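You operate a simulated robot arm through the tools that you are given. There is no shell and no other tool. Be economical: measure what you need, move in short steps, check, and stop when the job is done.

The job below is to be done with a simulated two-armed robot. You get a single attempt, and the scene is never put back.

JOB
Rinse the open filter with about a litre of rinse water into the deep white tray.
Fine: pump it in and drain it off; leave the tray under the spout and the selector on rinse; shut the drain, then crank the plate up; spill nothing.
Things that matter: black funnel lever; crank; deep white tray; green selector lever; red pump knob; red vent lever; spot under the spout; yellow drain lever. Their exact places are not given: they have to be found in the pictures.

Only the result counts: the job must be done as asked and must still hold three seconds after the hand-in. Knocking over, shifting, dropping, spilling or breaking anything else fails it.

ROBOT AND FRAMES
Two 7-joint arms with two-finger parallel grippers on one trunk, on a base that drives. Base frame: it is fixed to the floor where the robot stands at the start and does not move with it; the origin is under the middle of the robot, x ahead of it, y to its left, z up. Lengths are in mm, angles in rad, forces in N, time in s.
The left shoulder is at the start at [50, 187, 1060], the right one opposite. With the tool pointing down near the work surface each hand reaches from about 100 to 340 mm from the robot's upright axis, wherever it stands, measured 20 degrees to its own side. Places, roughly: black funnel lever [1100, 1200, 900]; crank [400, 700, 500]; green selector lever [500, -300, 800]; red pump knob [500, -600, 1000]; red vent lever [600, 700, 900]; spot under the spout [700, 200, 300]; yellow drain lever [600, 300, 700]. Payload 3.43 kg a hand.
Tool frame (each hand has its own): the origin (TCP) lies between the finger pads and is the grasp point; the fingertips stand 30 mm ahead of it; z points along the fingers, y is the line along which they close. Largest opening 94 mm; finger width 28, thickness 10; the body of the gripper, 50 by 96 mm, starts 55 mm behind the TCP.
Orientation is that of the tool frame in the base frame, as [roll, pitch, yaw] about the fixed x, y, z axes, in that order (R = Rz(yaw) Ry(pitch) Rx(roll)). With the fingers straight down and closing along the base's y, the tool's x points along the base's -x, its y along +y and its z along -z.

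CONTROLS
- The arms move only by the tool arm_command. It takes "left_rows", "right_rows" or both (then of equal length, played together; a hand with none holds still); each is a list of rows, each an object of numbers (a shift or turn left out is 0, a gripper value left out holds the last): "rx", "ry", "rz": the turn, a rotation vector about the tool's x, y, z in rad; "dx", "dy", "dz": the shift along the tool's x, y, z in mm; "hand": the closure in counts, from 0 (fully open) to 255 (shut). In form: [{"rx": .., "ry": .., "rz": .., "dx": .., "dy": .., "dz": .., "hand": ..}, ...]. A call has 1 to 10 rows; each row shifts and turns the commanded pose from where the row before left it, along the tool's axes as they then stand. A row lasts 0.2 s, in which the tool goes at most 50 mm and 0.15 rad; a call with a longer step from one row to the next is refused whole, and so is a gripper value outside its range. Where a pose cannot be reached the arm comes as near as it can. A force on the tool above 40 N (or 10 N above the force at the start of the call, whichever is more), or a blocked arm, ends the call early, and 0.2 s more pass. The fingers move at their own pace (about 153 mm/s each) and stop on an object; they squeeze with about 42 N. The grip force told is the motor's: it shows also when the fingers shut on nothing. Time passes only in rows, and 0.2 s behind the last, so rows that do not move let the fingers close. The reply holds the time, the measured pose of the TCP, the force on the tool along the base axes, the opening and the grip force, in the units named above and with some noise, with the torque about the TCP (base axes, N m) and any sound that the robot's microphone picked up.
- Cameras (640 x 400 px; columns grow to the right, rows downward): "scene" is now at [145, 25.9, 1233.2]; the picture's right is [0.27, -0.96, 0.00], its down [-0.45, -0.13, -0.88] and it looks along [0.85, 0.24, -0.47] (base axes); focal length 214 px, centre (320, 200). "left" rides on the left gripper at [76, -14, -102] in its tool frame; the picture's right is [0.18, 0.98, 0.00], its down [-0.75, 0.14, -0.64] and it looks along [-0.63, 0.12, 0.77] (tool axes); focal length 243 px, centre (320, 200). "right" rides on the right gripper at [76, 14, -102] in its tool frame; the picture's right is [-0.18, 0.98, 0.00], its down [-0.75, -0.14, -0.64] and it looks along [-0.63, -0.12, 0.77] (tool axes); focal length 243 px, centre (320, 200).
- capture(camera): a new picture of that camera. No time passes.
- lift_body(by): slides the trunk up (or, below 0, down) by that many mm; the arms and the scene camera ride with it, the base frame stays. It gives what a move gives, with no picture.
- steer(legs): drives the robot by 1 to 6 legs, each [ahead, left, turn to the left] in mm, mm and rad, along the robot's own axes; the way and the turn of a leg run together, so that a leg with both is an arc; at most 1500 mm and 3.142 rad a leg. The arms and the cameras ride along, it lands a little off, and it stops where it bumps. It gives what a move gives.
- head_to(pan, tilt): turns the head with the scene camera to pan (to the left, within 1.396 rad either way) and tilt (down, from -0.506 to 1.204), counted from straight ahead of the robot. It gives what a move gives.
- pixel_to_xyz(camera, pixels): for up to 12 pixels [column, row] of the newest picture of that camera ("zoom" is the newest enlarged one), the place [x, y, z] in the base frame of the surface seen there, good to about 2 mm. No time passes.
- close_up(camera, box): a new picture of the part [left, top, right, bottom] of that camera's present view, enlarged. No time passes.
- sign_off(): hands the job in; it is judged then, once.

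Go step by step. Measure first, check grasps and placings, and put right what went wrong. The budget is 80 turns and 70 pictures, counting those below and the enlarged ones. Unless the task says otherwise, let go and move clear before handing in.

The tools are called after "Request:" as name(argument=value, ...) on one line, values as JSON. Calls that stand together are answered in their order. arm_command: Moves the arms, as the interface text tells. Its arguments: {"type":"object","properties":{"left_rows":{"type":"array","items":{"type":"object","properties":{"rx":{"type":"number"},"ry":{"type":"number"},"rz":{"type":"number"},"dx":{"type":"number"},"dy":{"type":"number"},"dz":{"type":"number"},"hand":{"type":"number"}}}},"right_rows":{"type":"array","items":{"type":"object","properties":{"rx":{"type":"number"},"ry":{"type":"number"},"rz":{"type":"number"},"dx":{"type":"number"},"dy":{"type":"number"},"dz":{"type":"number"},"hand":{"type":"number"}}}}},"required":[]} The other tools are called the same way: lift_body (by) slides the trunk up or down; steer (legs) drives the base; head_to (pan, tilt) turns the head that bears the scene camera; capture (camera) takes a picture; pixel_to_xyz (camera, pixels) gives the place of the surface under pixels of a picture; close_up (camera, box) takes an enlarged picture of a part of a camera's view; sign_off () hands the job in.

At the start:

```text
clock: 0.0
left_tool_pos: [291.6, 278.3, 1202.8]
left_ee_rot: [-3.141, 0.001, 3.142]
left_ft_force: [-0.1, -0.4, -0.1]
left_moment: [-0.01, -0.02, 0.0]
left_width: 93.9
left_gripper_force: 0.1
right_tool_pos: [341.6, -13.4, 1195.5]
right_ee_rot: [-3.141, 0.001, -3.141]
right_ft_force: [-0.3, 0.2, 0.8]
right_moment: [-0.01, -0.01, 0.0]
right_width: 94.0
right_gripper_force: 0.1
trunk travel left (down, up): [-275.0, 157.0]
robot x, y, heading: [1.1, -3.7, -0.001]
head pan, tilt: [0.272, 0.487]
```

scene: 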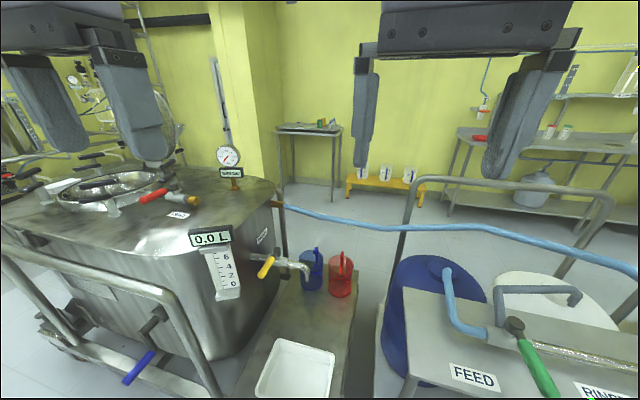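
right: 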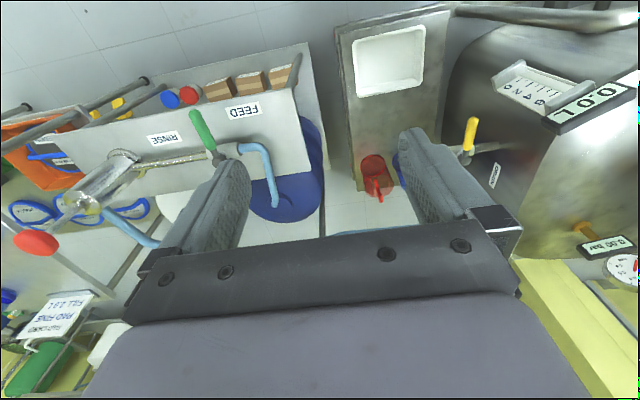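
left: 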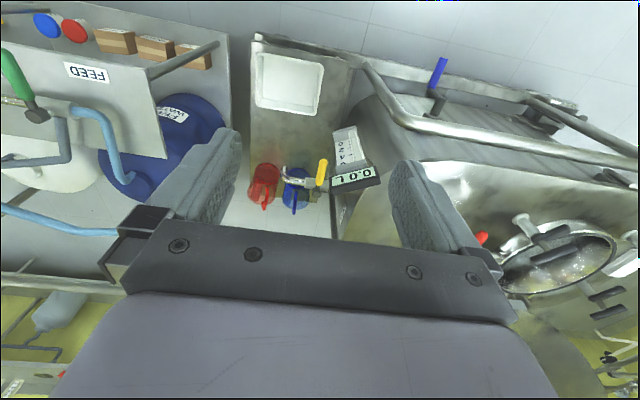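

The first pictures show the filter tank on the left with the yellow drain lever near (265,267), the tray at (295,370) and the pump bench on the right. I'll take enlarged looks and turn the head to read signs.

Request:
close_up(camera="scene", box=[0, 130, 360, 400])

Request:
head_to(pan=-0.9, tilt=0.5)

Request:
capture(camera="scene")

```text
1.48 times, centred on (180, 265) of scene
```

zoom: 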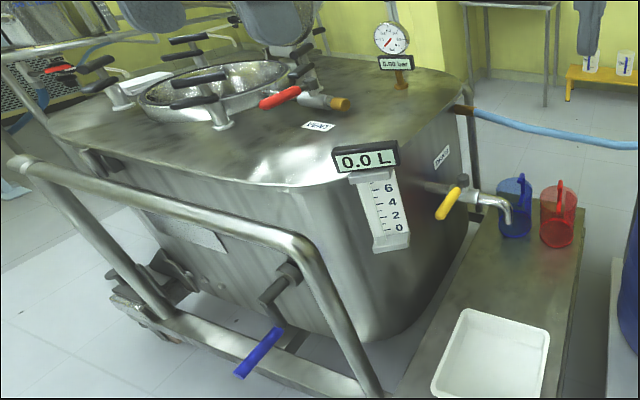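

```text
clock: 1.4
left_tool_pos: [292.0, 277.5, 1201.6]
left_ee_rot: [-3.14, 0.001, 3.141]
left_ft_force: [0.8, -0.6, -0.5]
left_moment: [0.0, -0.01, 0.01]
left_width: 94.0
left_gripper_force: 0.1
right_tool_pos: [342.2, -13.5, 1195.6]
right_ee_rot: [3.141, 0.0, -3.141]
right_ft_force: [-0.3, 0.5, -0.2]
right_moment: [0.0, -0.01, -0.01]
right_width: 93.9
right_gripper_force: 0.0
trunk travel left (down, up): [-275.0, 157.0]
robot x, y, heading: [-0.4, -1.7, -0.003]
head pan, tilt: [-0.901, 0.499]
```

```text
65 pictures are left
```

scene: 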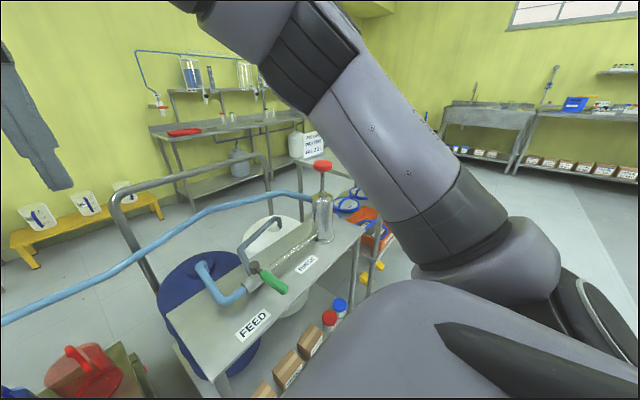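

The pump bench shows FEED and RINSE signs, the green lever and the red knob at (322,165). I'll enlarge these and the notice, and measure.

Request:
close_up(camera="scene", box=[130, 110, 400, 390])

Request:
pixel_to_xyz(camera="scene", pixels=[[322, 163], [283, 288], [268, 275], [254, 267], [323, 235], [254, 326], [307, 264], [340, 245]])

Request:
close_up(camera="right", box=[0, 80, 260, 400])

```text
1.43 times, centred on (265, 250) of scene
```

zoom: 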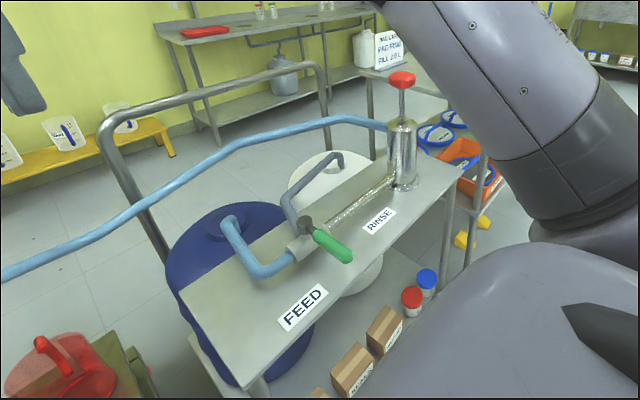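

```text
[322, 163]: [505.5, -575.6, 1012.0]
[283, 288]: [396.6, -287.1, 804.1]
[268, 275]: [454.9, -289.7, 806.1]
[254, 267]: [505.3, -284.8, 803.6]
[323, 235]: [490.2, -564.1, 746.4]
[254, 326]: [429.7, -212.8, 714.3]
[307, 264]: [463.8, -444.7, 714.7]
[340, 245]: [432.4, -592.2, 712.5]
```

```text
1.25 times, centred on (130, 240) of right
```

zoom: 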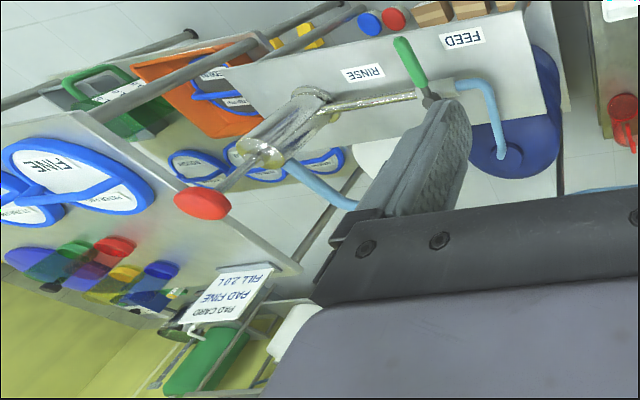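

The lever pivots at about (505,-285,804) with its grip toward the robot; the knob is at z 1012. Now I'll look at the filter side and tray.

Request:
head_to(pan=0.75, tilt=0.6)

Request:
capture(camera="scene")

Request:
close_up(camera="scene", box=[150, 0, 450, 190])

```text
clock: 3.1
left_tool_pos: [291.3, 278.8, 1203.0]
left_ee_rot: [3.141, 0.0, 3.142]
left_ft_force: [0.0, 0.1, -0.6]
left_moment: [0.02, 0.0, 0.03]
left_width: 93.9
left_gripper_force: 0.0
right_tool_pos: [342.2, -13.4, 1195.8]
right_ee_rot: [-3.14, 0.0, -3.141]
right_ft_force: [1.0, 1.0, 0.5]
right_moment: [-0.03, 0.02, 0.02]
right_width: 93.8
right_gripper_force: 0.0
trunk travel left (down, up): [-275.0, 157.0]
robot x, y, heading: [0.4, -2.1, -0.001]
head pan, tilt: [0.75, 0.6]
```

```text
62 pictures are left
```

scene: 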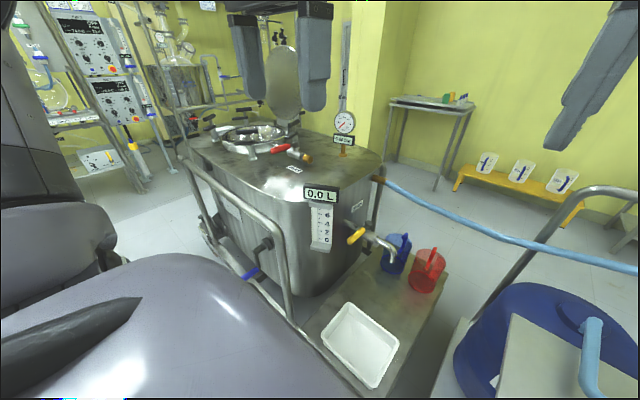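

```text
2.11 times, centred on (300, 95) of scene
```

zoom: 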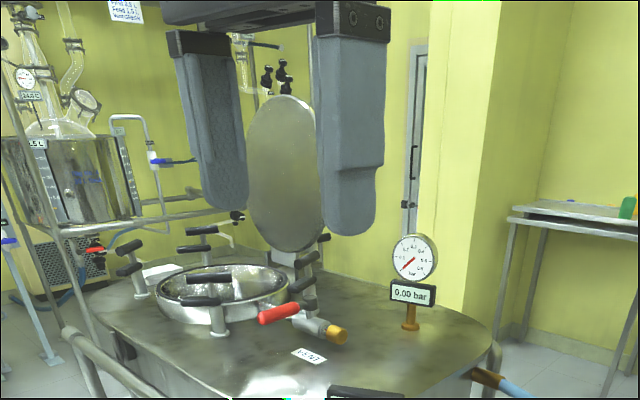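

The lid is open at (285,90), so the vent needs no action. Next I measure the spout, drain lever, tray rims, jugs and crank.

Request:
pixel_to_xyz(camera="scene", pixels=[[354, 236], [347, 241], [366, 235], [393, 260], [395, 257], [349, 304], [321, 341], [399, 352], [375, 388], [360, 345], [248, 276], [262, 246]])

Request:
close_up(camera="scene", box=[280, 180, 480, 305])

Request:
close_up(camera="scene", box=[190, 180, 350, 300])

Request:
close_up(camera="left", box=[220, 20, 480, 220])

```text
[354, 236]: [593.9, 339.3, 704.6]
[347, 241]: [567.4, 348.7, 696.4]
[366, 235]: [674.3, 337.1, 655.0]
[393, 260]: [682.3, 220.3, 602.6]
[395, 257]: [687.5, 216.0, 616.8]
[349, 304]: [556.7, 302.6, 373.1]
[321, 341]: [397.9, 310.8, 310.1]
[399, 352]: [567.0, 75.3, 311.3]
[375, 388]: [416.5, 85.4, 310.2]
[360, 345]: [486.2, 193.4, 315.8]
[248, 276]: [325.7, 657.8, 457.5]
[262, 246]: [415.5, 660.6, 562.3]
```

```text
3.20 times, centred on (380, 242) of scene
```

zoom: 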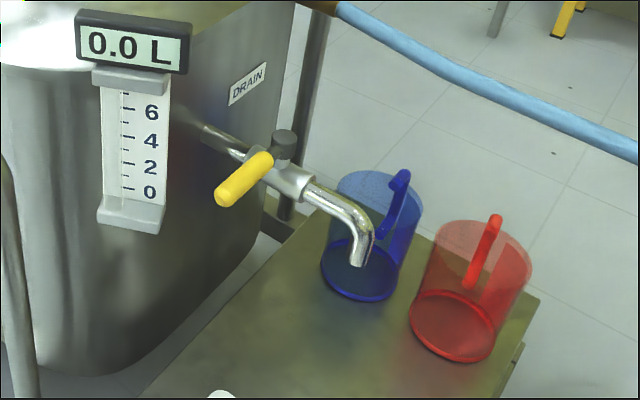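

```text
3.33 times, centred on (270, 240) of scene
```

zoom: 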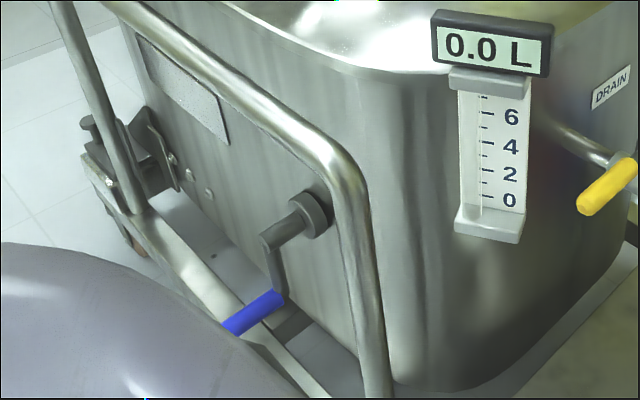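

```text
2.00 times, centred on (350, 120) of left
```

zoom: 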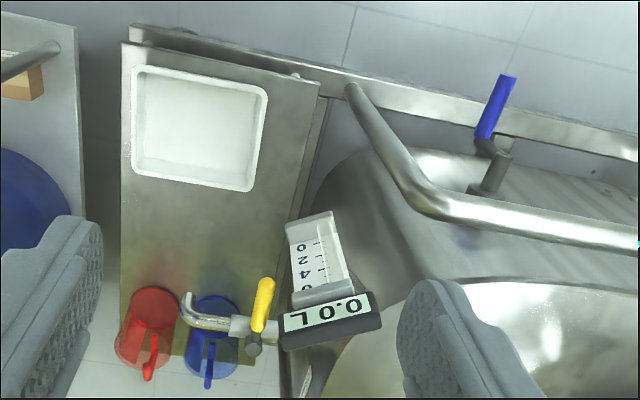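

The spout tip is near (685,220,602) with the blue jug just behind it and the red jug to the right. I need the jugs' and table's exact places, so I zoom there.

Request:
head_to(pan=0.4, tilt=0.85)

Request:
close_up(camera="scene", box=[160, 60, 460, 320])

```text
clock: 3.9
left_tool_pos: [292.1, 277.9, 1201.5]
left_ee_rot: [3.142, 0.0, 3.14]
left_ft_force: [-0.1, 0.4, 0.2]
left_moment: [0.02, 0.0, -0.01]
left_width: 94.1
left_gripper_force: 0.1
right_tool_pos: [340.9, -13.5, 1197.2]
right_ee_rot: [3.141, -0.001, 3.14]
right_ft_force: [-0.6, 0.1, 0.7]
right_moment: [0.01, -0.01, 0.0]
right_width: 93.8
right_gripper_force: 0.2
trunk travel left (down, up): [-275.0, 157.0]
robot x, y, heading: [1.7, -0.7, -0.007]
head pan, tilt: [0.4, 0.85]
```

```text
1.54 times, centred on (310, 190) of scene
```

zoom: 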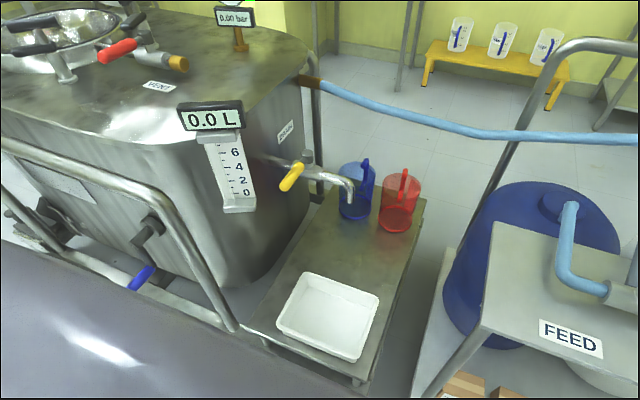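

Request:
pixel_to_xyz(camera="zoom", pixels=[[307, 275], [278, 321], [379, 295], [355, 360], [330, 318], [355, 217], [395, 229], [248, 328], [365, 378], [424, 205], [349, 200], [378, 210]])

Request:
pixel_to_xyz(camera="zoom", pixels=[[330, 280], [318, 336], [345, 288], [292, 298], [366, 330], [350, 165], [400, 185], [338, 178], [285, 187], [302, 166], [308, 154], [313, 160]])

Request:
capture(camera="right")

Request:
pixel_to_xyz(camera="right", pixels=[[354, 38], [425, 26], [424, 93], [360, 97], [390, 60], [338, 40], [352, 185], [448, 10], [376, 175], [213, 150], [205, 128], [195, 113]])

```text
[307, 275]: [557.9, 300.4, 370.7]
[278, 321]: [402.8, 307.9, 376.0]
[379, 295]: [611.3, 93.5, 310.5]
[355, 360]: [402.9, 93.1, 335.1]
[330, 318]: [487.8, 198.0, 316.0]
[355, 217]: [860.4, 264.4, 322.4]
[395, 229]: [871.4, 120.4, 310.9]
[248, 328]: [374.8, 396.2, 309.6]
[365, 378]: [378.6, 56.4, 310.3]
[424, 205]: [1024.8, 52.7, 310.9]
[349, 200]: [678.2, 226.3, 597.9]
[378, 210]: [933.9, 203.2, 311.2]
```

```text
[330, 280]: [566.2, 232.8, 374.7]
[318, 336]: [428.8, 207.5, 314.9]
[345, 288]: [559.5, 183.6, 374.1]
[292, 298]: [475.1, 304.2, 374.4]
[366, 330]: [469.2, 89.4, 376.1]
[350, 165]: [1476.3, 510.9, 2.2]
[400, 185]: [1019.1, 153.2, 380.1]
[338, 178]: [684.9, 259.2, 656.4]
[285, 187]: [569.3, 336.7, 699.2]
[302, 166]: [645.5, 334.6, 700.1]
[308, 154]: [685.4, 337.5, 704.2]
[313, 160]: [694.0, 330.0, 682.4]
```

```text
56 pictures are left
```

right: 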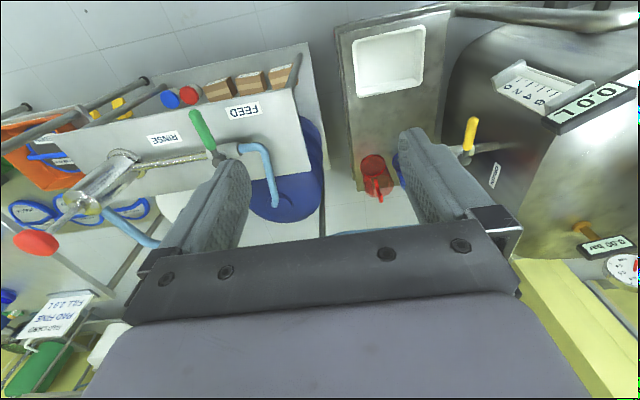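

```text
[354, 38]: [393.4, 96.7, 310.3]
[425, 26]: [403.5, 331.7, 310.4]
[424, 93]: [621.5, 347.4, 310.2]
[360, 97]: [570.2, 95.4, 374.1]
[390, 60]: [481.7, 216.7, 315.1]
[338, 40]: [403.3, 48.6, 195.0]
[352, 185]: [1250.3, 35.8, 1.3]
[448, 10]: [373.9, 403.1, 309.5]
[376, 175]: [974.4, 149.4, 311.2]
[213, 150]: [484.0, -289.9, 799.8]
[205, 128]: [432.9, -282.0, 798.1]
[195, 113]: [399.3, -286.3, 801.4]
```

Table spans x 375–1025, y 55–400; tray rim is x 402–570, y 88–305 at z 375, so it must go +200 in x; jugs stand beyond x≈850. I look down to learn the base's extent and the bench/table legs.

Request:
head_to(pan=0.0, tilt=1.2)

Request:
capture(camera="scene")

Request:
pixel_to_xyz(camera="scene", pixels=[[320, 390], [320, 360], [320, 330], [320, 300], [320, 270], [250, 270], [400, 270], [200, 330], [440, 330], [350, 230], [420, 230], [300, 240]])

```text
clock: 4.8
left_tool_pos: [291.6, 279.0, 1202.0]
left_ee_rot: [-3.141, 0.001, 3.14]
left_ft_force: [-0.4, 0.6, 0.4]
left_moment: [0.0, 0.01, -0.05]
left_width: 94.3
left_gripper_force: 0.1
right_tool_pos: [340.5, -12.1, 1195.9]
right_ee_rot: [-3.141, 0.001, -3.141]
right_ft_force: [-0.6, -0.6, -1.0]
right_moment: [0.01, -0.01, -0.02]
right_width: 94.0
right_gripper_force: 0.1
trunk travel left (down, up): [-275.0, 157.0]
robot x, y, heading: [0.3, 2.5, 0.003]
head pan, tilt: [0.0, 1.201]
```

```text
55 pictures are left
```

scene: 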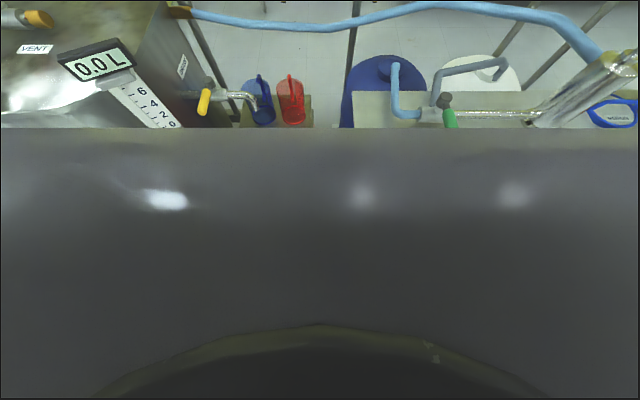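

```text
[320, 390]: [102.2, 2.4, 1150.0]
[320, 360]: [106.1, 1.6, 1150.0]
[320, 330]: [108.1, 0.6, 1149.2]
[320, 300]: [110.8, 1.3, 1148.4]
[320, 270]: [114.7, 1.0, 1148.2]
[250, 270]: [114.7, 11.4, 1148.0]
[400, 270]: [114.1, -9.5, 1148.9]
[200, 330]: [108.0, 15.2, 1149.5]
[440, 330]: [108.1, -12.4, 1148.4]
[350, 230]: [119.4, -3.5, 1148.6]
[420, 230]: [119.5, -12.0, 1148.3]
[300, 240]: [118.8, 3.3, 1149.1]
```

Only the trunk is seen below, so base size stays unknown; I'll lower the trunk and test arm reach before any driving.

Request:
lift_body(by=-270)

Request:
head_to(pan=0.4, tilt=0.75)

Request:
capture(camera="scene")

```text
clock: 7.5
left_tool_pos: [291.9, 279.1, 931.9]
left_ee_rot: [3.141, 0.0, 3.141]
left_ft_force: [0.9, 0.2, 0.2]
left_moment: [0.03, 0.0, 0.01]
left_width: 94.3
left_gripper_force: 0.0
right_tool_pos: [341.8, -12.4, 926.4]
right_ee_rot: [-3.141, 0.0, -3.14]
right_ft_force: [0.7, 0.9, 0.0]
right_moment: [0.02, 0.0, 0.02]
right_width: 93.9
right_gripper_force: 0.0
trunk travel left (down, up): [-5.0, 427.0]
robot x, y, heading: [0.6, -0.5, -0.002]
head pan, tilt: [0.0, 1.201]
```

```text
clock: 8.4
left_tool_pos: [291.7, 278.7, 931.8]
left_ee_rot: [3.141, -0.001, 3.141]
left_ft_force: [0.5, -0.4, -0.3]
left_moment: [0.0, 0.0, 0.0]
left_width: 93.9
left_gripper_force: 0.0
right_tool_pos: [340.9, -13.0, 925.6]
right_ee_rot: [3.141, 0.001, 3.141]
right_ft_force: [-0.6, -0.3, 1.1]
right_moment: [0.03, -0.01, 0.0]
right_width: 93.7
right_gripper_force: 0.0
trunk travel left (down, up): [-5.0, 427.0]
robot x, y, heading: [-3.9, -1.1, 0.002]
head pan, tilt: [0.4, 0.75]
```

```text
54 pictures are left
```

scene: 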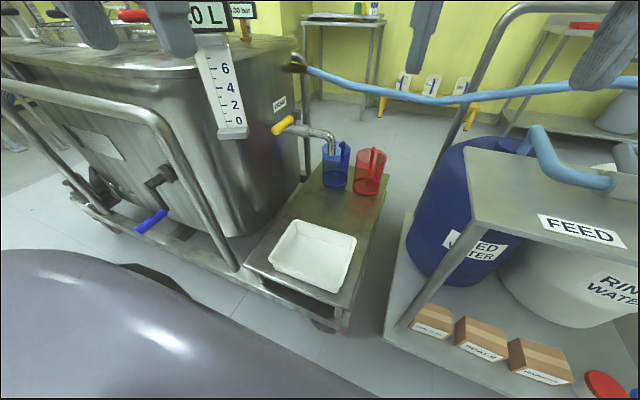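

The trunk is low now; I measure the floor gap between robot, table and bench, and move the left hand toward the tray's near wall while turning it 90°.

Request:
pixel_to_xyz(camera="scene", pixels=[[370, 350], [320, 350], [345, 327], [395, 325], [480, 390], [250, 300], [230, 360], [150, 268], [382, 290], [410, 345], [310, 324], [330, 380]])

Request:
arm_command(left_rows=[{"rz": 0.15, "dz": 40, "hand": 0}, {"rz": 0.15, "dz": 40}, {"rz": 0.15, "dz": 40}, {"rz": 0.15, "dz": 40}, {"rz": 0.15, "dz": 40}, {"rz": 0.15, "dz": 40}, {"rz": 0.15, "dz": 40}, {"rz": 0.15, "dz": 40}, {"rz": 0.15, "dz": 40}, {"rz": 0.15, "dz": 0}])

```text
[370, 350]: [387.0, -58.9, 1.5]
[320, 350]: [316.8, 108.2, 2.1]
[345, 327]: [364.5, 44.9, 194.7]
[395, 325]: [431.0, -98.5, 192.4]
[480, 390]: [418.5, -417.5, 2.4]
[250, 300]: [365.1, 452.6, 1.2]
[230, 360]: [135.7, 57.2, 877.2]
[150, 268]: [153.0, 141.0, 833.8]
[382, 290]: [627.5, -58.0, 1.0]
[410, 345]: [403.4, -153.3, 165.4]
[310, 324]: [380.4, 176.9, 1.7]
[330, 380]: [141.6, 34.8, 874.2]
```

```text
clock: 10.6
left_tool_pos: [267.3, 220.9, 584.1]
left_ee_rot: [3.132, -0.018, 1.809]
left_ft_force: [0.1, -0.5, 0.7]
left_moment: [-0.02, -0.01, -0.03]
left_width: 94.1
left_gripper_force: 0.0
left hand out of reach, approached as far as the arm can: row 7, 8, 9, 10
right_tool_pos: [341.3, -13.1, 925.4]
right_ee_rot: [-3.14, 0.0, -3.141]
right_ft_force: [-0.1, -0.6, -0.5]
right_moment: [0.05, -0.05, -0.04]
right_width: 93.9
right_gripper_force: 0.1
trunk travel left (down, up): [-5.0, 427.0]
robot x, y, heading: [-0.7, -0.3, -0.002]
head pan, tilt: [0.4, 0.75]
```

The left arm saturated near (267,221,584) — probably folded too tightly beside the lowered shoulder. I'll extend it forward (+x is tool +y now) and see whether it recovers.

Request:
arm_command(left_rows=[{"dy": 40}, {"dy": 40}, {"dy": 40}, {"rz": 0.07}, {}])

```text
clock: 11.8
left_tool_pos: [294.1, 208.5, 573.7]
left_ee_rot: [3.126, -0.02, 1.82]
left_ft_force: [0.9, 0.1, 0.8]
left_moment: [0.01, 0.0, 0.03]
left_width: 94.0
left_gripper_force: 0.1
left hand out of reach, approached as far as the arm can: row 1, 2, 3, 4
right_tool_pos: [340.1, -14.2, 925.3]
right_ee_rot: [3.141, -0.001, 3.141]
right_ft_force: [0.8, -0.2, 0.6]
right_moment: [-0.01, 0.0, -0.01]
right_width: 94.0
right_gripper_force: 0.0
trunk travel left (down, up): [-5.0, 427.0]
robot x, y, heading: [1.8, -3.9, -0.002]
head pan, tilt: [0.4, 0.75]
```

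Still limited at about x 294 with yaw 1.82. I look at the arm's posture to understand the limit.

Request:
head_to(pan=0.9, tilt=0.7)

Request:
capture(camera="scene")

Request:
capture(camera="left")

Request:
capture(camera="right")

```text
clock: 12.8
left_tool_pos: [294.2, 208.6, 574.6]
left_ee_rot: [3.126, -0.02, 1.818]
left_ft_force: [-0.5, -1.0, -0.7]
left_moment: [-0.01, 0.02, -0.01]
left_width: 94.1
left_gripper_force: 0.1
right_tool_pos: [339.7, -13.4, 926.3]
right_ee_rot: [-3.141, -0.001, 3.141]
right_ft_force: [0.0, 0.2, 0.2]
right_moment: [-0.01, 0.05, 0.01]
right_width: 94.2
right_gripper_force: 0.0
trunk travel left (down, up): [-5.0, 427.0]
robot x, y, heading: [0.4, -0.4, -0.005]
head pan, tilt: [0.901, 0.7]
```

```text
53 pictures are left
```

scene: 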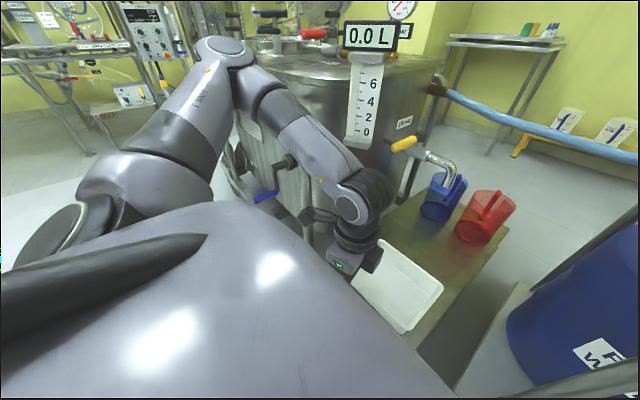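

```text
52 pictures are left
```

left: 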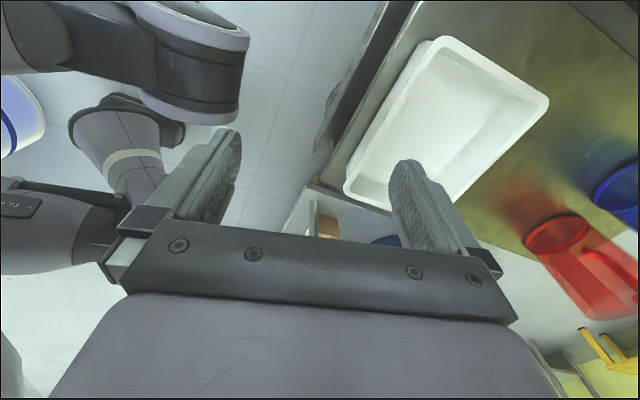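

```text
51 pictures are left
```

right: 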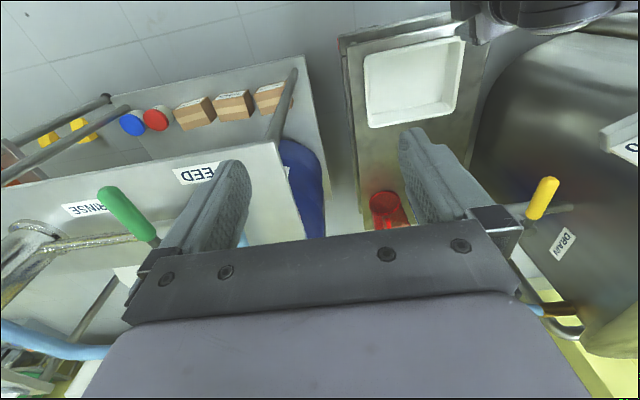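

The elbow juts left, so this posture is wrist-limited rather than length-limited. The left picture shows the robot's own parts at left; I'll measure those to learn the base extent.

Request:
pixel_to_xyz(camera="left", pixels=[[190, 70], [210, 95], [130, 150], [140, 170], [180, 20], [15, 110], [40, 215], [20, 265], [120, 110], [230, 40], [20, 330], [70, 30]])

Request:
pixel_to_xyz(camera="scene", pixels=[[220, 50], [270, 90], [150, 160], [355, 200], [350, 245], [300, 130], [340, 262]])

```text
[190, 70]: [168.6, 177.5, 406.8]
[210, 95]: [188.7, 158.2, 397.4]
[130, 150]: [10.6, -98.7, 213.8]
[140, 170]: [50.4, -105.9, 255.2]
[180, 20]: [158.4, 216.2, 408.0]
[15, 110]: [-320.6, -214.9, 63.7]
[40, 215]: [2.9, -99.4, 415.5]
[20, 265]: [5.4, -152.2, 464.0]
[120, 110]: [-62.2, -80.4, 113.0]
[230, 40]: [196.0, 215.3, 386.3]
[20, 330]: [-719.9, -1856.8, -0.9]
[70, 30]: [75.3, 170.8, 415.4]
```

```text
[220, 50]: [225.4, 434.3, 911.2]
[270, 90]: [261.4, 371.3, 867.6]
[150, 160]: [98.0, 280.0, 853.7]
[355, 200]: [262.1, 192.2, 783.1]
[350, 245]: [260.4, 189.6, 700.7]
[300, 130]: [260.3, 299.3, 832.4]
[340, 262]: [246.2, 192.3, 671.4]
```

The robot looks like a knee-jointed trunk with ~600 mm arms; the lowered posture folds the elbow too much. I'll raise the trunk again and extend the arm from there.

Request:
lift_body(by=270)

Request:
arm_command(left_rows=[{"dz": 40}, {"dz": 40}, {"dz": 40}, {"dz": 40}, {}])

```text
clock: 15.5
left_tool_pos: [294.1, 207.9, 844.1]
left_ee_rot: [3.125, -0.022, 1.818]
left_ft_force: [0.6, 1.1, 0.0]
left_moment: [0.03, -0.01, 0.0]
left_width: 94.2
left_gripper_force: 0.0
right_tool_pos: [341.5, -12.1, 1196.9]
right_ee_rot: [3.141, 0.0, -3.141]
right_ft_force: [-0.3, -0.2, 0.1]
right_moment: [-0.01, -0.03, 0.03]
right_width: 94.1
right_gripper_force: 0.0
trunk travel left (down, up): [-275.0, 157.0]
robot x, y, heading: [2.4, -1.3, -0.0]
head pan, tilt: [0.901, 0.7]
```

```text
clock: 16.7
left_tool_pos: [295.5, 241.9, 721.6]
left_ee_rot: [3.125, -0.022, 1.818]
left_ft_force: [-0.7, -0.5, -0.2]
left_moment: [0.0, 0.0, 0.01]
left_width: 94.1
left_gripper_force: 0.1
left hand out of reach, approached as far as the arm can: row 3, 4
right_tool_pos: [341.0, -13.4, 1196.5]
right_ee_rot: [3.141, 0.001, -3.141]
right_ft_force: [-0.3, -0.4, 0.1]
right_moment: [0.0, -0.02, 0.0]
right_width: 93.9
right_gripper_force: 0.0
trunk travel left (down, up): [-275.0, 157.0]
robot x, y, heading: [1.6, -1.7, 0.001]
head pan, tilt: [0.901, 0.7]
```

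The arm obeys the stated ~340 mm radius, so I must drive closer. I check the base's front with the left camera.

Request:
capture(camera="left")

Request:
pixel_to_xyz(camera="left", pixels=[[60, 30], [120, 30], [180, 30], [240, 30], [300, 30], [60, 90], [120, 90], [180, 100], [260, 100], [320, 120], [120, 160], [300, 180]])

```text
50 pictures are left
```

left: 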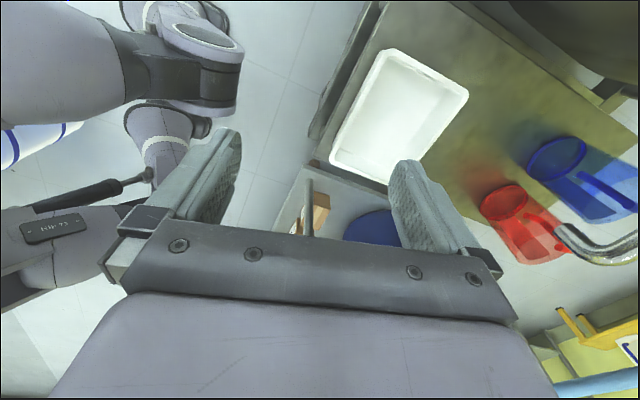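

```text
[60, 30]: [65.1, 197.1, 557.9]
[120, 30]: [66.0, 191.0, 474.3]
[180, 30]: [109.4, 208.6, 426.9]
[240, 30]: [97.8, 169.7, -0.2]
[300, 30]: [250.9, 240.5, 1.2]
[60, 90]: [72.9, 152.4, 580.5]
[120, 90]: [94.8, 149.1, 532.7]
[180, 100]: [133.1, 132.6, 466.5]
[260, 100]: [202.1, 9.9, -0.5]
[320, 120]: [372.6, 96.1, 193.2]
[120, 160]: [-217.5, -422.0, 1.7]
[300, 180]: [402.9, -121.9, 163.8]
```

Floor is visible at (98,170) and (202,10), so the base reaches at most ~x 100–150. I probe a few more pixels along the leg and base outline.

Request:
pixel_to_xyz(camera="left", pixels=[[165, 140], [205, 128], [150, 112], [135, 100], [130, 10], [215, 10], [110, 125], [40, 140], [10, 150], [70, 128], [90, 160], [230, 130]])

Request:
close_up(camera="left", box=[0, 0, 260, 200])

```text
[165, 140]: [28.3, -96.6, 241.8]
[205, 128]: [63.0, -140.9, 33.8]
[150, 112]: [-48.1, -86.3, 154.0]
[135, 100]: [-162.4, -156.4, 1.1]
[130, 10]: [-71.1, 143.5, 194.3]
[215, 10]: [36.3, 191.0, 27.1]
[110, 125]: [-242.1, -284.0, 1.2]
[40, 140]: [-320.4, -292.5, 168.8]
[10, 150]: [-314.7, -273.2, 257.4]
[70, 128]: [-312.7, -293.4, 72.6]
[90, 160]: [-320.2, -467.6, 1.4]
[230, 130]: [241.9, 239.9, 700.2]
```

```text
2.00 times, centred on (130, 100) of left
```

zoom: 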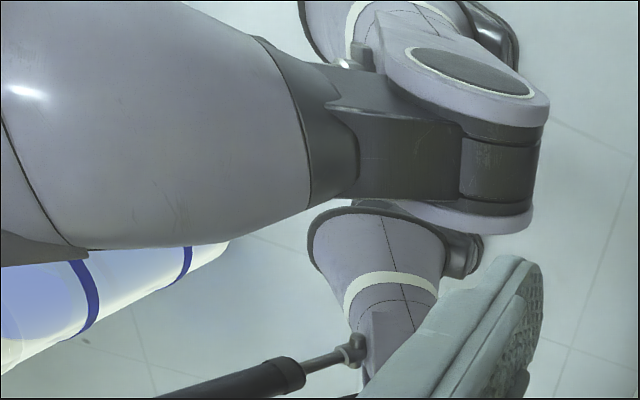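

The footprint's front is only about x 70, knees ~x 190 above z 390, so I can drive close. First the left hand goes to a comfortable place (~x 320, y 110 relative) with fingers closing along x.

Request:
arm_command(left_rows=[{"dx": -45, "dy": -3}, {"dx": -45, "dy": -3}, {"dx": -44, "dy": -2}, {"rz": 0.125}, {"rz": 0.125}, {}])

```text
clock: 18.1
left_tool_pos: [303.3, 181.3, 779.6]
left_ee_rot: [3.108, -0.016, 1.62]
left_ft_force: [-0.4, 0.3, -0.1]
left_moment: [0.0, -0.03, -0.01]
left_width: 94.1
left_gripper_force: 0.0
left hand out of reach, approached as far as the arm can: row 1, 2, 3, 5
right_tool_pos: [340.9, -13.7, 1196.5]
right_ee_rot: [3.141, 0.001, -3.14]
right_ft_force: [-0.8, 0.9, 0.4]
right_moment: [0.02, 0.01, -0.02]
right_width: 93.8
right_gripper_force: 0.1
trunk travel left (down, up): [-275.0, 157.0]
robot x, y, heading: [2.1, 2.1, -0.002]
head pan, tilt: [0.901, 0.7]
```

This yaw seems to hit a wrist limit. I turn back to closing along y and test the reach there.

Request:
arm_command(left_rows=[{"rz": -0.15}, {"rz": -0.15}, {"rz": -0.15}, {"rz": -0.15}, {"rz": -0.15}, {"rz": -0.15}, {"rz": -0.15}, {"rz": -0.15}, {"rz": -0.15}, {"rz": -0.15}])

Request:
arm_command(left_rows=[{"dz": 40}, {"dz": 40}, {"dz": 40}, {"dz": 40, "dy": -30}, {"dz": 40, "dy": -30}, {"dy": -20}, {}])

```text
clock: 20.3
left_tool_pos: [302.7, 180.3, 779.5]
left_ee_rot: [3.124, 0.033, 3.121]
left_ft_force: [0.3, -0.9, -0.2]
left_moment: [-0.01, 0.03, -0.03]
left_width: 94.1
left_gripper_force: 0.1
right_tool_pos: [340.7, -12.8, 1195.6]
right_ee_rot: [3.141, 0.001, 3.14]
right_ft_force: [0.1, -0.1, -0.5]
right_moment: [-0.01, 0.04, 0.02]
right_width: 93.8
right_gripper_force: 0.1
trunk travel left (down, up): [-275.0, 157.0]
robot x, y, heading: [-3.2, 2.0, 0.003]
head pan, tilt: [0.901, 0.7]
```

```text
clock: 21.9
left_tool_pos: [304.8, 229.1, 731.0]
left_ee_rot: [3.123, 0.031, 3.118]
left_ft_force: [-0.2, -0.5, 0.1]
left_moment: [0.0, 0.01, -0.02]
left_width: 94.1
left_gripper_force: 0.1
left hand out of reach, approached as far as the arm can: row 1, 2, 3, 4, 5, 6
right_tool_pos: [341.5, -12.1, 1196.7]
right_ee_rot: [3.141, 0.0, -3.141]
right_ft_force: [-0.4, 0.4, 0.3]
right_moment: [-0.02, 0.0, 0.01]
right_width: 93.9
right_gripper_force: 0.0
trunk travel left (down, up): [-275.0, 157.0]
robot x, y, heading: [2.9, 1.7, 0.001]
head pan, tilt: [0.901, 0.7]
```

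Still stuck high; the elbow is in a poor posture. I'll pull the hand closer in (toward x 210, y 110) and then lower it.

Request:
arm_command(left_rows=[{"dz": -40}, {"dx": 30, "dy": -40}, {"dx": 30, "dy": -40}, {"dx": 30, "dy": -35}, {"dz": 40}, {"dz": 40}, {"dz": 40}, {"dz": 40}, {"dz": 40}, {}])

Request:
capture(camera="scene")

```text
clock: 24.1
left_tool_pos: [271.4, 263.2, 706.6]
left_ee_rot: [3.124, 0.03, 3.117]
left_ft_force: [-0.1, -0.1, 1.1]
left_moment: [0.05, -0.01, 0.01]
left_width: 94.1
left_gripper_force: 0.0
left hand out of reach, approached as far as the arm can: row 3, 4, 5, 6, 7, 8, 9
right_tool_pos: [341.3, -11.1, 1196.8]
right_ee_rot: [3.141, -0.002, 3.141]
right_ft_force: [-0.7, -1.2, 1.0]
right_moment: [0.01, 0.03, 0.03]
right_width: 94.0
right_gripper_force: 0.0
trunk travel left (down, up): [-275.0, 157.0]
robot x, y, heading: [0.2, 2.0, 0.001]
head pan, tilt: [0.901, 0.7]
```

```text
48 pictures are left
```

scene: 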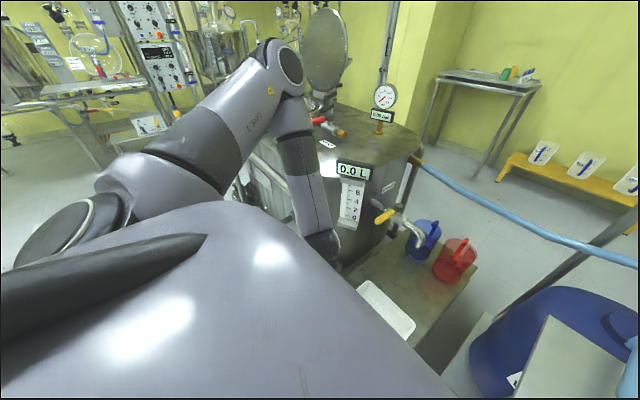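

The elbow sits high above; I'll raise and stretch the arm forward at z≈900 so that it straightens, then lower along the sphere.

Request:
arm_command(left_rows=[{"dz": -45}, {"dz": -45}, {"dz": -45}, {"dz": -45, "dx": -20}, {"dx": -45}, {"dx": -45}, {"dx": -45}, {"dx": -45}, {"dx": -45}, {}])

```text
clock: 26.3
left_tool_pos: [511.2, 249.5, 890.8]
left_ee_rot: [3.125, 0.031, 3.119]
left_ft_force: [-0.5, 0.4, -0.1]
left_moment: [0.01, 0.0, 0.02]
left_width: 93.9
left_gripper_force: 0.0
left hand out of reach, approached as far as the arm can: row 3
right_tool_pos: [341.1, -12.3, 1197.5]
right_ee_rot: [-3.141, -0.001, -3.141]
right_ft_force: [0.4, -0.2, -0.9]
right_moment: [0.0, 0.03, -0.01]
right_width: 93.9
right_gripper_force: 0.0
trunk travel left (down, up): [-275.0, 157.0]
robot x, y, heading: [-2.3, -1.7, -0.0]
head pan, tilt: [0.901, 0.7]
```

It reached (511,249,891). Now I lower along this stretched posture, drifting slightly right.

Request:
arm_command(left_rows=[{"dz": 40, "dy": -15}, {"dz": 40, "dy": -15}, {"dz": 40, "dy": -15, "dx": 15}, {"dz": 40, "dx": 15}, {"dz": 40, "dx": 15}, {"dz": 40, "dx": 20}, {"dz": 40, "dx": 20}, {}])

Request:
capture(camera="scene")

```text
clock: 28.1
left_tool_pos: [368.9, 286.3, 705.0]
left_ee_rot: [3.124, 0.033, 3.119]
left_ft_force: [0.1, 0.0, 0.4]
left_moment: [0.02, 0.0, -0.04]
left_width: 94.1
left_gripper_force: 0.0
left hand out of reach, approached as far as the arm can: row 1, 2, 3, 4, 5, 6, 7
right_tool_pos: [341.7, -13.9, 1196.5]
right_ee_rot: [3.14, 0.001, -3.141]
right_ft_force: [-0.1, -0.7, -0.2]
right_moment: [-0.01, 0.03, 0.0]
right_width: 93.6
right_gripper_force: 0.0
trunk travel left (down, up): [-275.0, 157.0]
robot x, y, heading: [1.8, -0.4, 0.002]
head pan, tilt: [0.901, 0.7]
```

```text
47 pictures are left
```

scene: 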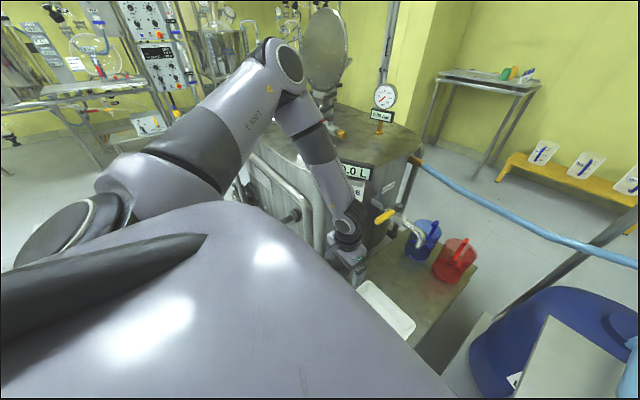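

The upper arm doesn't lower. I measure elbow, wrist and shoulder locations to reason out the joint limit.

Request:
pixel_to_xyz(camera="scene", pixels=[[290, 65], [270, 55], [255, 115], [200, 130], [120, 190], [310, 140], [330, 185], [345, 225], [355, 240], [60, 230], [355, 258]])

```text
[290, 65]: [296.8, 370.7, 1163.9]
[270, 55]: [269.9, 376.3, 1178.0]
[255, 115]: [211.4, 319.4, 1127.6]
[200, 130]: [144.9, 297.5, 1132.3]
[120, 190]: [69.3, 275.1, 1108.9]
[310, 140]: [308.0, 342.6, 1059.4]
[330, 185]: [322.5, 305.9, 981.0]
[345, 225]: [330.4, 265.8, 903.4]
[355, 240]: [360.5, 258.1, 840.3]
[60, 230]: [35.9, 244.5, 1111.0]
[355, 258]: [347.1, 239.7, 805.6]
```

Elbow sits at (290,390,1140), above the shoulder. I'll flip the posture by pointing the tool forward, which lets the elbow drop, while the hand rises a little.

Request:
arm_command(left_rows=[{"dz": -40}, {"dz": -40}, {"ry": -0.15}, {"ry": -0.15}, {"ry": -0.15}, {"ry": -0.15}, {"ry": -0.15}, {"ry": -0.15}, {"ry": -0.15}, {"ry": -0.15}])

Request:
arm_command(left_rows=[{"dz": -28, "dx": 28}, {"dz": -28, "dx": 28}, {"dz": -28, "dx": 28}, {"dz": 20, "dx": 30}, {"dz": 20, "dx": 30}, {"dx": 30}, {}])

Request:
capture(camera="scene")

```text
clock: 30.3
left_tool_pos: [420.8, 330.4, 932.6]
left_ee_rot: [3.099, 1.127, 3.079]
left_ft_force: [-0.4, -0.4, -0.4]
left_moment: [0.0, -0.02, -0.02]
left_width: 94.0
left_gripper_force: 0.0
left hand out of reach, approached as far as the arm can: row 7, 8, 9, 10
right_tool_pos: [342.1, -13.8, 1197.9]
right_ee_rot: [-3.141, 0.002, 3.141]
right_ft_force: [0.1, 0.2, -0.1]
right_moment: [0.02, 0.02, -0.02]
right_width: 94.0
right_gripper_force: 0.1
trunk travel left (down, up): [-275.0, 157.0]
robot x, y, heading: [-2.2, 1.5, -0.003]
head pan, tilt: [0.901, 0.7]
```

```text
clock: 31.9
left_tool_pos: [362.3, 380.8, 775.3]
left_ee_rot: [3.101, 1.125, 3.081]
left_ft_force: [-0.1, -0.2, -0.9]
left_moment: [-0.03, 0.0, 0.03]
left_width: 94.0
left_gripper_force: 0.0
left hand out of reach, approached as far as the arm can: row 1, 2, 3
right_tool_pos: [341.1, -13.5, 1195.8]
right_ee_rot: [3.141, 0.001, -3.141]
right_ft_force: [0.7, -0.5, 0.0]
right_moment: [-0.01, 0.02, -0.03]
right_width: 93.9
right_gripper_force: 0.1
trunk travel left (down, up): [-275.0, 157.0]
robot x, y, heading: [-1.8, 1.9, -0.004]
head pan, tilt: [0.901, 0.7]
```

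```text
46 pictures are left
```

scene: 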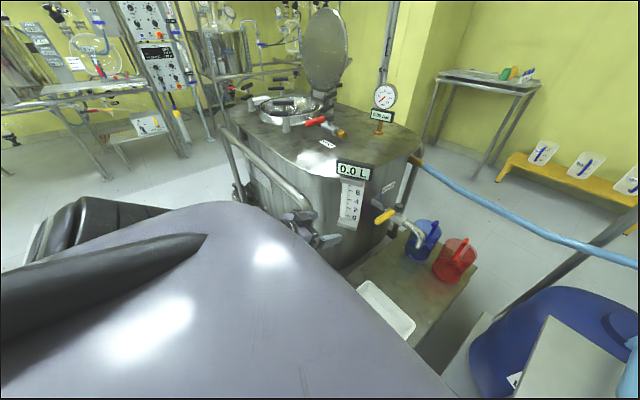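

The elbow has dropped below the shoulder. Now I move the hand right and down, then pitch the tool back down.

Request:
arm_command(left_rows=[{"dy": -40}, {"dy": -40}, {"dy": -30, "dx": 30, "dz": 14}, {"dy": -20, "dx": 30, "dz": 14}, {"dx": 36, "dz": 17}, {"ry": 0.15}, {"ry": 0.15}, {"ry": 0.15}, {"ry": 0.15}, {"ry": 0.15}])

Request:
arm_command(left_rows=[{"ry": 0.15}, {"ry": 0.15}, {"ry": 0.05}, {"dz": 40}, {"dz": 40}, {}])

```text
clock: 34.1
left_tool_pos: [360.5, 351.6, 704.0]
left_ee_rot: [3.123, 0.374, 3.113]
left_ft_force: [-0.1, -0.5, -0.5]
left_moment: [-0.02, 0.0, -0.01]
left_width: 94.1
left_gripper_force: 0.1
left hand out of reach, approached as far as the arm can: row 2, 3, 4, 5
right_tool_pos: [340.9, -13.3, 1196.1]
right_ee_rot: [-3.141, 0.0, -3.141]
right_ft_force: [0.2, -0.3, 0.8]
right_moment: [-0.05, -0.03, 0.0]
right_width: 94.1
right_gripper_force: 0.1
trunk travel left (down, up): [-275.0, 157.0]
robot x, y, heading: [-2.6, 0.4, 0.004]
head pan, tilt: [0.901, 0.7]
```

```text
clock: 35.5
left_tool_pos: [361.1, 351.2, 624.4]
left_ee_rot: [3.123, 0.026, 3.116]
left_ft_force: [-0.1, 0.9, 0.4]
left_moment: [0.0, -0.01, 0.0]
left_width: 93.6
left_gripper_force: 0.1
right_tool_pos: [341.8, -12.7, 1195.7]
right_ee_rot: [3.141, -0.001, -3.14]
right_ft_force: [0.1, 0.2, 0.4]
right_moment: [-0.01, -0.02, -0.01]
right_width: 93.7
right_gripper_force: 0.0
trunk travel left (down, up): [-275.0, 157.0]
robot x, y, heading: [2.2, 2.4, 0.001]
head pan, tilt: [0.901, 0.7]
```

Now the tool points down at z 624 with room to spare. Move right to about (320,150), then turn the wrist.

Request:
arm_command(left_rows=[{"dy": -45, "dx": 10}, {"dy": -45, "dx": 10}, {"dy": -45, "dx": 10}, {"dy": -45, "dx": 10}, {"dz": 40}, {"rz": 0.15}, {"rz": 0.15}, {"rz": 0.15}, {"rz": 0.15}, {"rz": 0.15}])

Request:
arm_command(left_rows=[{"rz": 0.15}, {"rz": 0.15}, {"rz": 0.15}, {"rz": 0.15}, {"rz": 0.15}, {"rz": 0.05}, {}])

```text
clock: 37.7
left_tool_pos: [319.4, 174.1, 580.7]
left_ee_rot: [3.112, 0.008, 2.365]
left_ft_force: [-0.1, -0.2, 0.6]
left_moment: [0.02, 0.0, 0.0]
left_width: 94.1
left_gripper_force: 0.1
right_tool_pos: [339.2, -13.1, 1195.7]
right_ee_rot: [3.141, -0.001, -3.141]
right_ft_force: [0.2, 0.0, 0.0]
right_moment: [-0.02, 0.01, 0.03]
right_width: 93.8
right_gripper_force: 0.1
trunk travel left (down, up): [-275.0, 157.0]
robot x, y, heading: [-0.6, 0.6, -0.001]
head pan, tilt: [0.901, 0.7]
```

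```text
clock: 39.3
left_tool_pos: [319.5, 173.1, 579.3]
left_ee_rot: [3.115, -0.016, 1.566]
left_ft_force: [0.0, -0.7, -0.6]
left_moment: [0.04, 0.04, 0.03]
left_width: 94.0
left_gripper_force: 0.1
right_tool_pos: [341.1, -12.9, 1195.9]
right_ee_rot: [-3.141, -0.001, -3.141]
right_ft_force: [-0.5, -0.2, -0.7]
right_moment: [0.01, 0.0, 0.0]
right_width: 94.0
right_gripper_force: 0.0
trunk travel left (down, up): [-275.0, 157.0]
robot x, y, heading: [0.4, 2.1, -0.002]
head pan, tilt: [0.901, 0.7]
```

Tool now closes along x at (319,173,579). Drive so that it stands above the tray's near wall (402,197).

Request:
steer(legs=[[83, 24, 0]])

Request:
arm_command(left_rows=[{"dz": 35}, {"dz": 35}, {"dz": 35}, {}])

Request:
capture(camera="left")

```text
clock: 40.4
left_tool_pos: [359.6, 195.8, 579.8]
left_ee_rot: [3.114, -0.015, 1.567]
left_ft_force: [0.6, 0.8, 0.1]
left_moment: [0.03, 0.01, 0.01]
left_width: 93.6
left_gripper_force: 0.0
right_tool_pos: [381.6, 10.1, 1196.1]
right_ee_rot: [3.14, 0.0, 3.137]
right_ft_force: [-0.4, 0.1, -0.3]
right_moment: [-0.03, 0.01, -0.04]
right_width: 93.9
right_gripper_force: 0.1
trunk travel left (down, up): [-275.0, 157.0]
robot x, y, heading: [40.7, 22.4, -0.002]
head pan, tilt: [0.901, 0.7]
```

```text
clock: 41.4
left_tool_pos: [360.2, 197.2, 472.4]
left_ee_rot: [3.114, -0.016, 1.566]
left_ft_force: [0.8, 0.4, 0.3]
left_moment: [0.03, 0.04, 0.0]
left_width: 94.1
left_gripper_force: 0.1
right_tool_pos: [380.6, 7.8, 1198.0]
right_ee_rot: [3.141, -0.001, 3.138]
right_ft_force: [-0.4, -0.1, -0.3]
right_moment: [0.0, 0.0, 0.03]
right_width: 93.9
right_gripper_force: 0.0
trunk travel left (down, up): [-275.0, 157.0]
robot x, y, heading: [38.1, 24.3, -0.001]
head pan, tilt: [0.901, 0.7]
```

```text
45 pictures are left
```

left: 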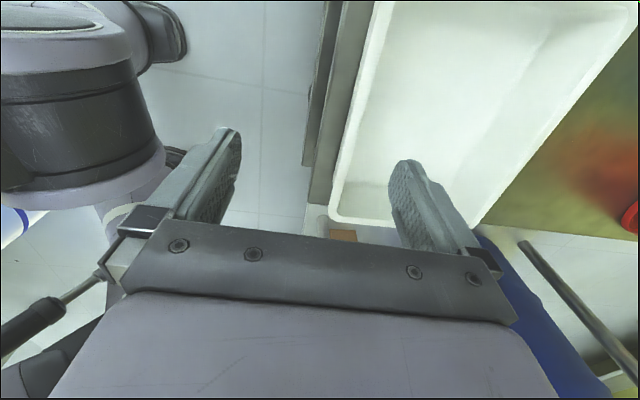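

The drive stopped at x≈41 instead of 83; I test a short forward leg to see if it is really blocked.

Request:
steer(legs=[[20, 0, 0]])

Request:
head_to(pan=0.1, tilt=0.9)

Request:
capture(camera="scene")

```text
clock: 42.2
left_tool_pos: [360.0, 197.2, 472.0]
left_ee_rot: [3.112, -0.017, 1.566]
left_ft_force: [0.7, 0.2, 0.2]
left_moment: [0.01, -0.01, 0.03]
left_width: 93.9
left_gripper_force: 0.1
right_tool_pos: [380.3, 8.3, 1196.5]
right_ee_rot: [-3.141, 0.003, 3.137]
right_ft_force: [-0.2, -0.7, 0.3]
right_moment: [-0.03, -0.01, -0.02]
right_width: 94.1
right_gripper_force: 0.0
trunk travel left (down, up): [-275.0, 157.0]
robot x, y, heading: [43.0, 22.0, -0.003]
head pan, tilt: [0.901, 0.7]
stopped in leg 1: the robot was blocked; the commanded pose is now the measured one
```

```text
clock: 43.3
left_tool_pos: [359.5, 196.1, 472.5]
left_ee_rot: [3.113, -0.017, 1.565]
left_ft_force: [0.5, 0.1, 0.3]
left_moment: [0.01, 0.0, -0.01]
left_width: 93.9
left_gripper_force: 0.1
right_tool_pos: [381.0, 8.4, 1196.6]
right_ee_rot: [3.14, -0.002, 3.139]
right_ft_force: [0.0, -1.1, 0.8]
right_moment: [-0.02, 0.0, 0.02]
right_width: 93.8
right_gripper_force: 0.0
trunk travel left (down, up): [-275.0, 157.0]
robot x, y, heading: [36.4, 21.6, -0.004]
head pan, tilt: [0.099, 0.901]
```

```text
44 pictures are left
```

scene: 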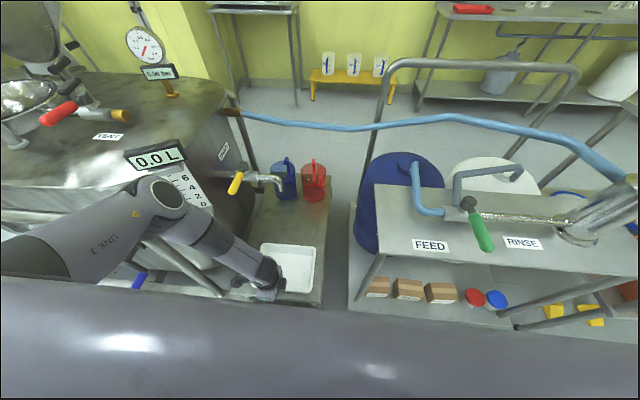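

Base is blocked by the table at x≈41, so I'll use the lowered trunk for reach. Move the hand over the wall and lower the trunk by 120.

Request:
arm_command(left_rows=[{"dz": -40}, {"dy": 20, "dz": -30}, {"dy": 22}, {}])

Request:
lift_body(by=-130)

Request:
capture(camera="left")

```text
clock: 44.3
left_tool_pos: [385.3, 193.1, 546.4]
left_ee_rot: [3.106, -0.018, 1.569]
left_ft_force: [0.6, 0.1, -0.1]
left_moment: [-0.01, 0.0, 0.03]
left_width: 93.9
left_gripper_force: 0.1
left hand out of reach, approached as far as the arm can: row 3
right_tool_pos: [380.3, 8.4, 1197.0]
right_ee_rot: [3.14, 0.001, 3.138]
right_ft_force: [0.1, 1.1, 0.1]
right_moment: [-0.02, 0.0, 0.01]
right_width: 93.8
right_gripper_force: 0.1
trunk travel left (down, up): [-275.0, 157.0]
robot x, y, heading: [37.7, 24.4, -0.005]
head pan, tilt: [0.099, 0.901]
```

```text
clock: 45.9
left_tool_pos: [384.7, 192.0, 416.1]
left_ee_rot: [3.106, -0.018, 1.569]
left_ft_force: [-0.3, 0.1, -0.7]
left_moment: [-0.01, -0.03, 0.03]
left_width: 94.1
left_gripper_force: 0.0
right_tool_pos: [380.3, 9.5, 1067.0]
right_ee_rot: [3.141, -0.001, 3.139]
right_ft_force: [0.4, -0.1, -0.1]
right_moment: [0.0, -0.02, -0.02]
right_width: 93.8
right_gripper_force: 0.0
trunk travel left (down, up): [-145.0, 287.0]
robot x, y, heading: [38.4, 24.1, -0.004]
head pan, tilt: [0.099, 0.901]
```

```text
43 pictures are left
```

left: 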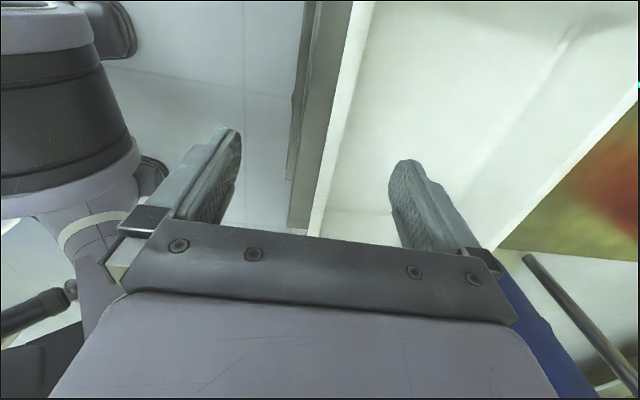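

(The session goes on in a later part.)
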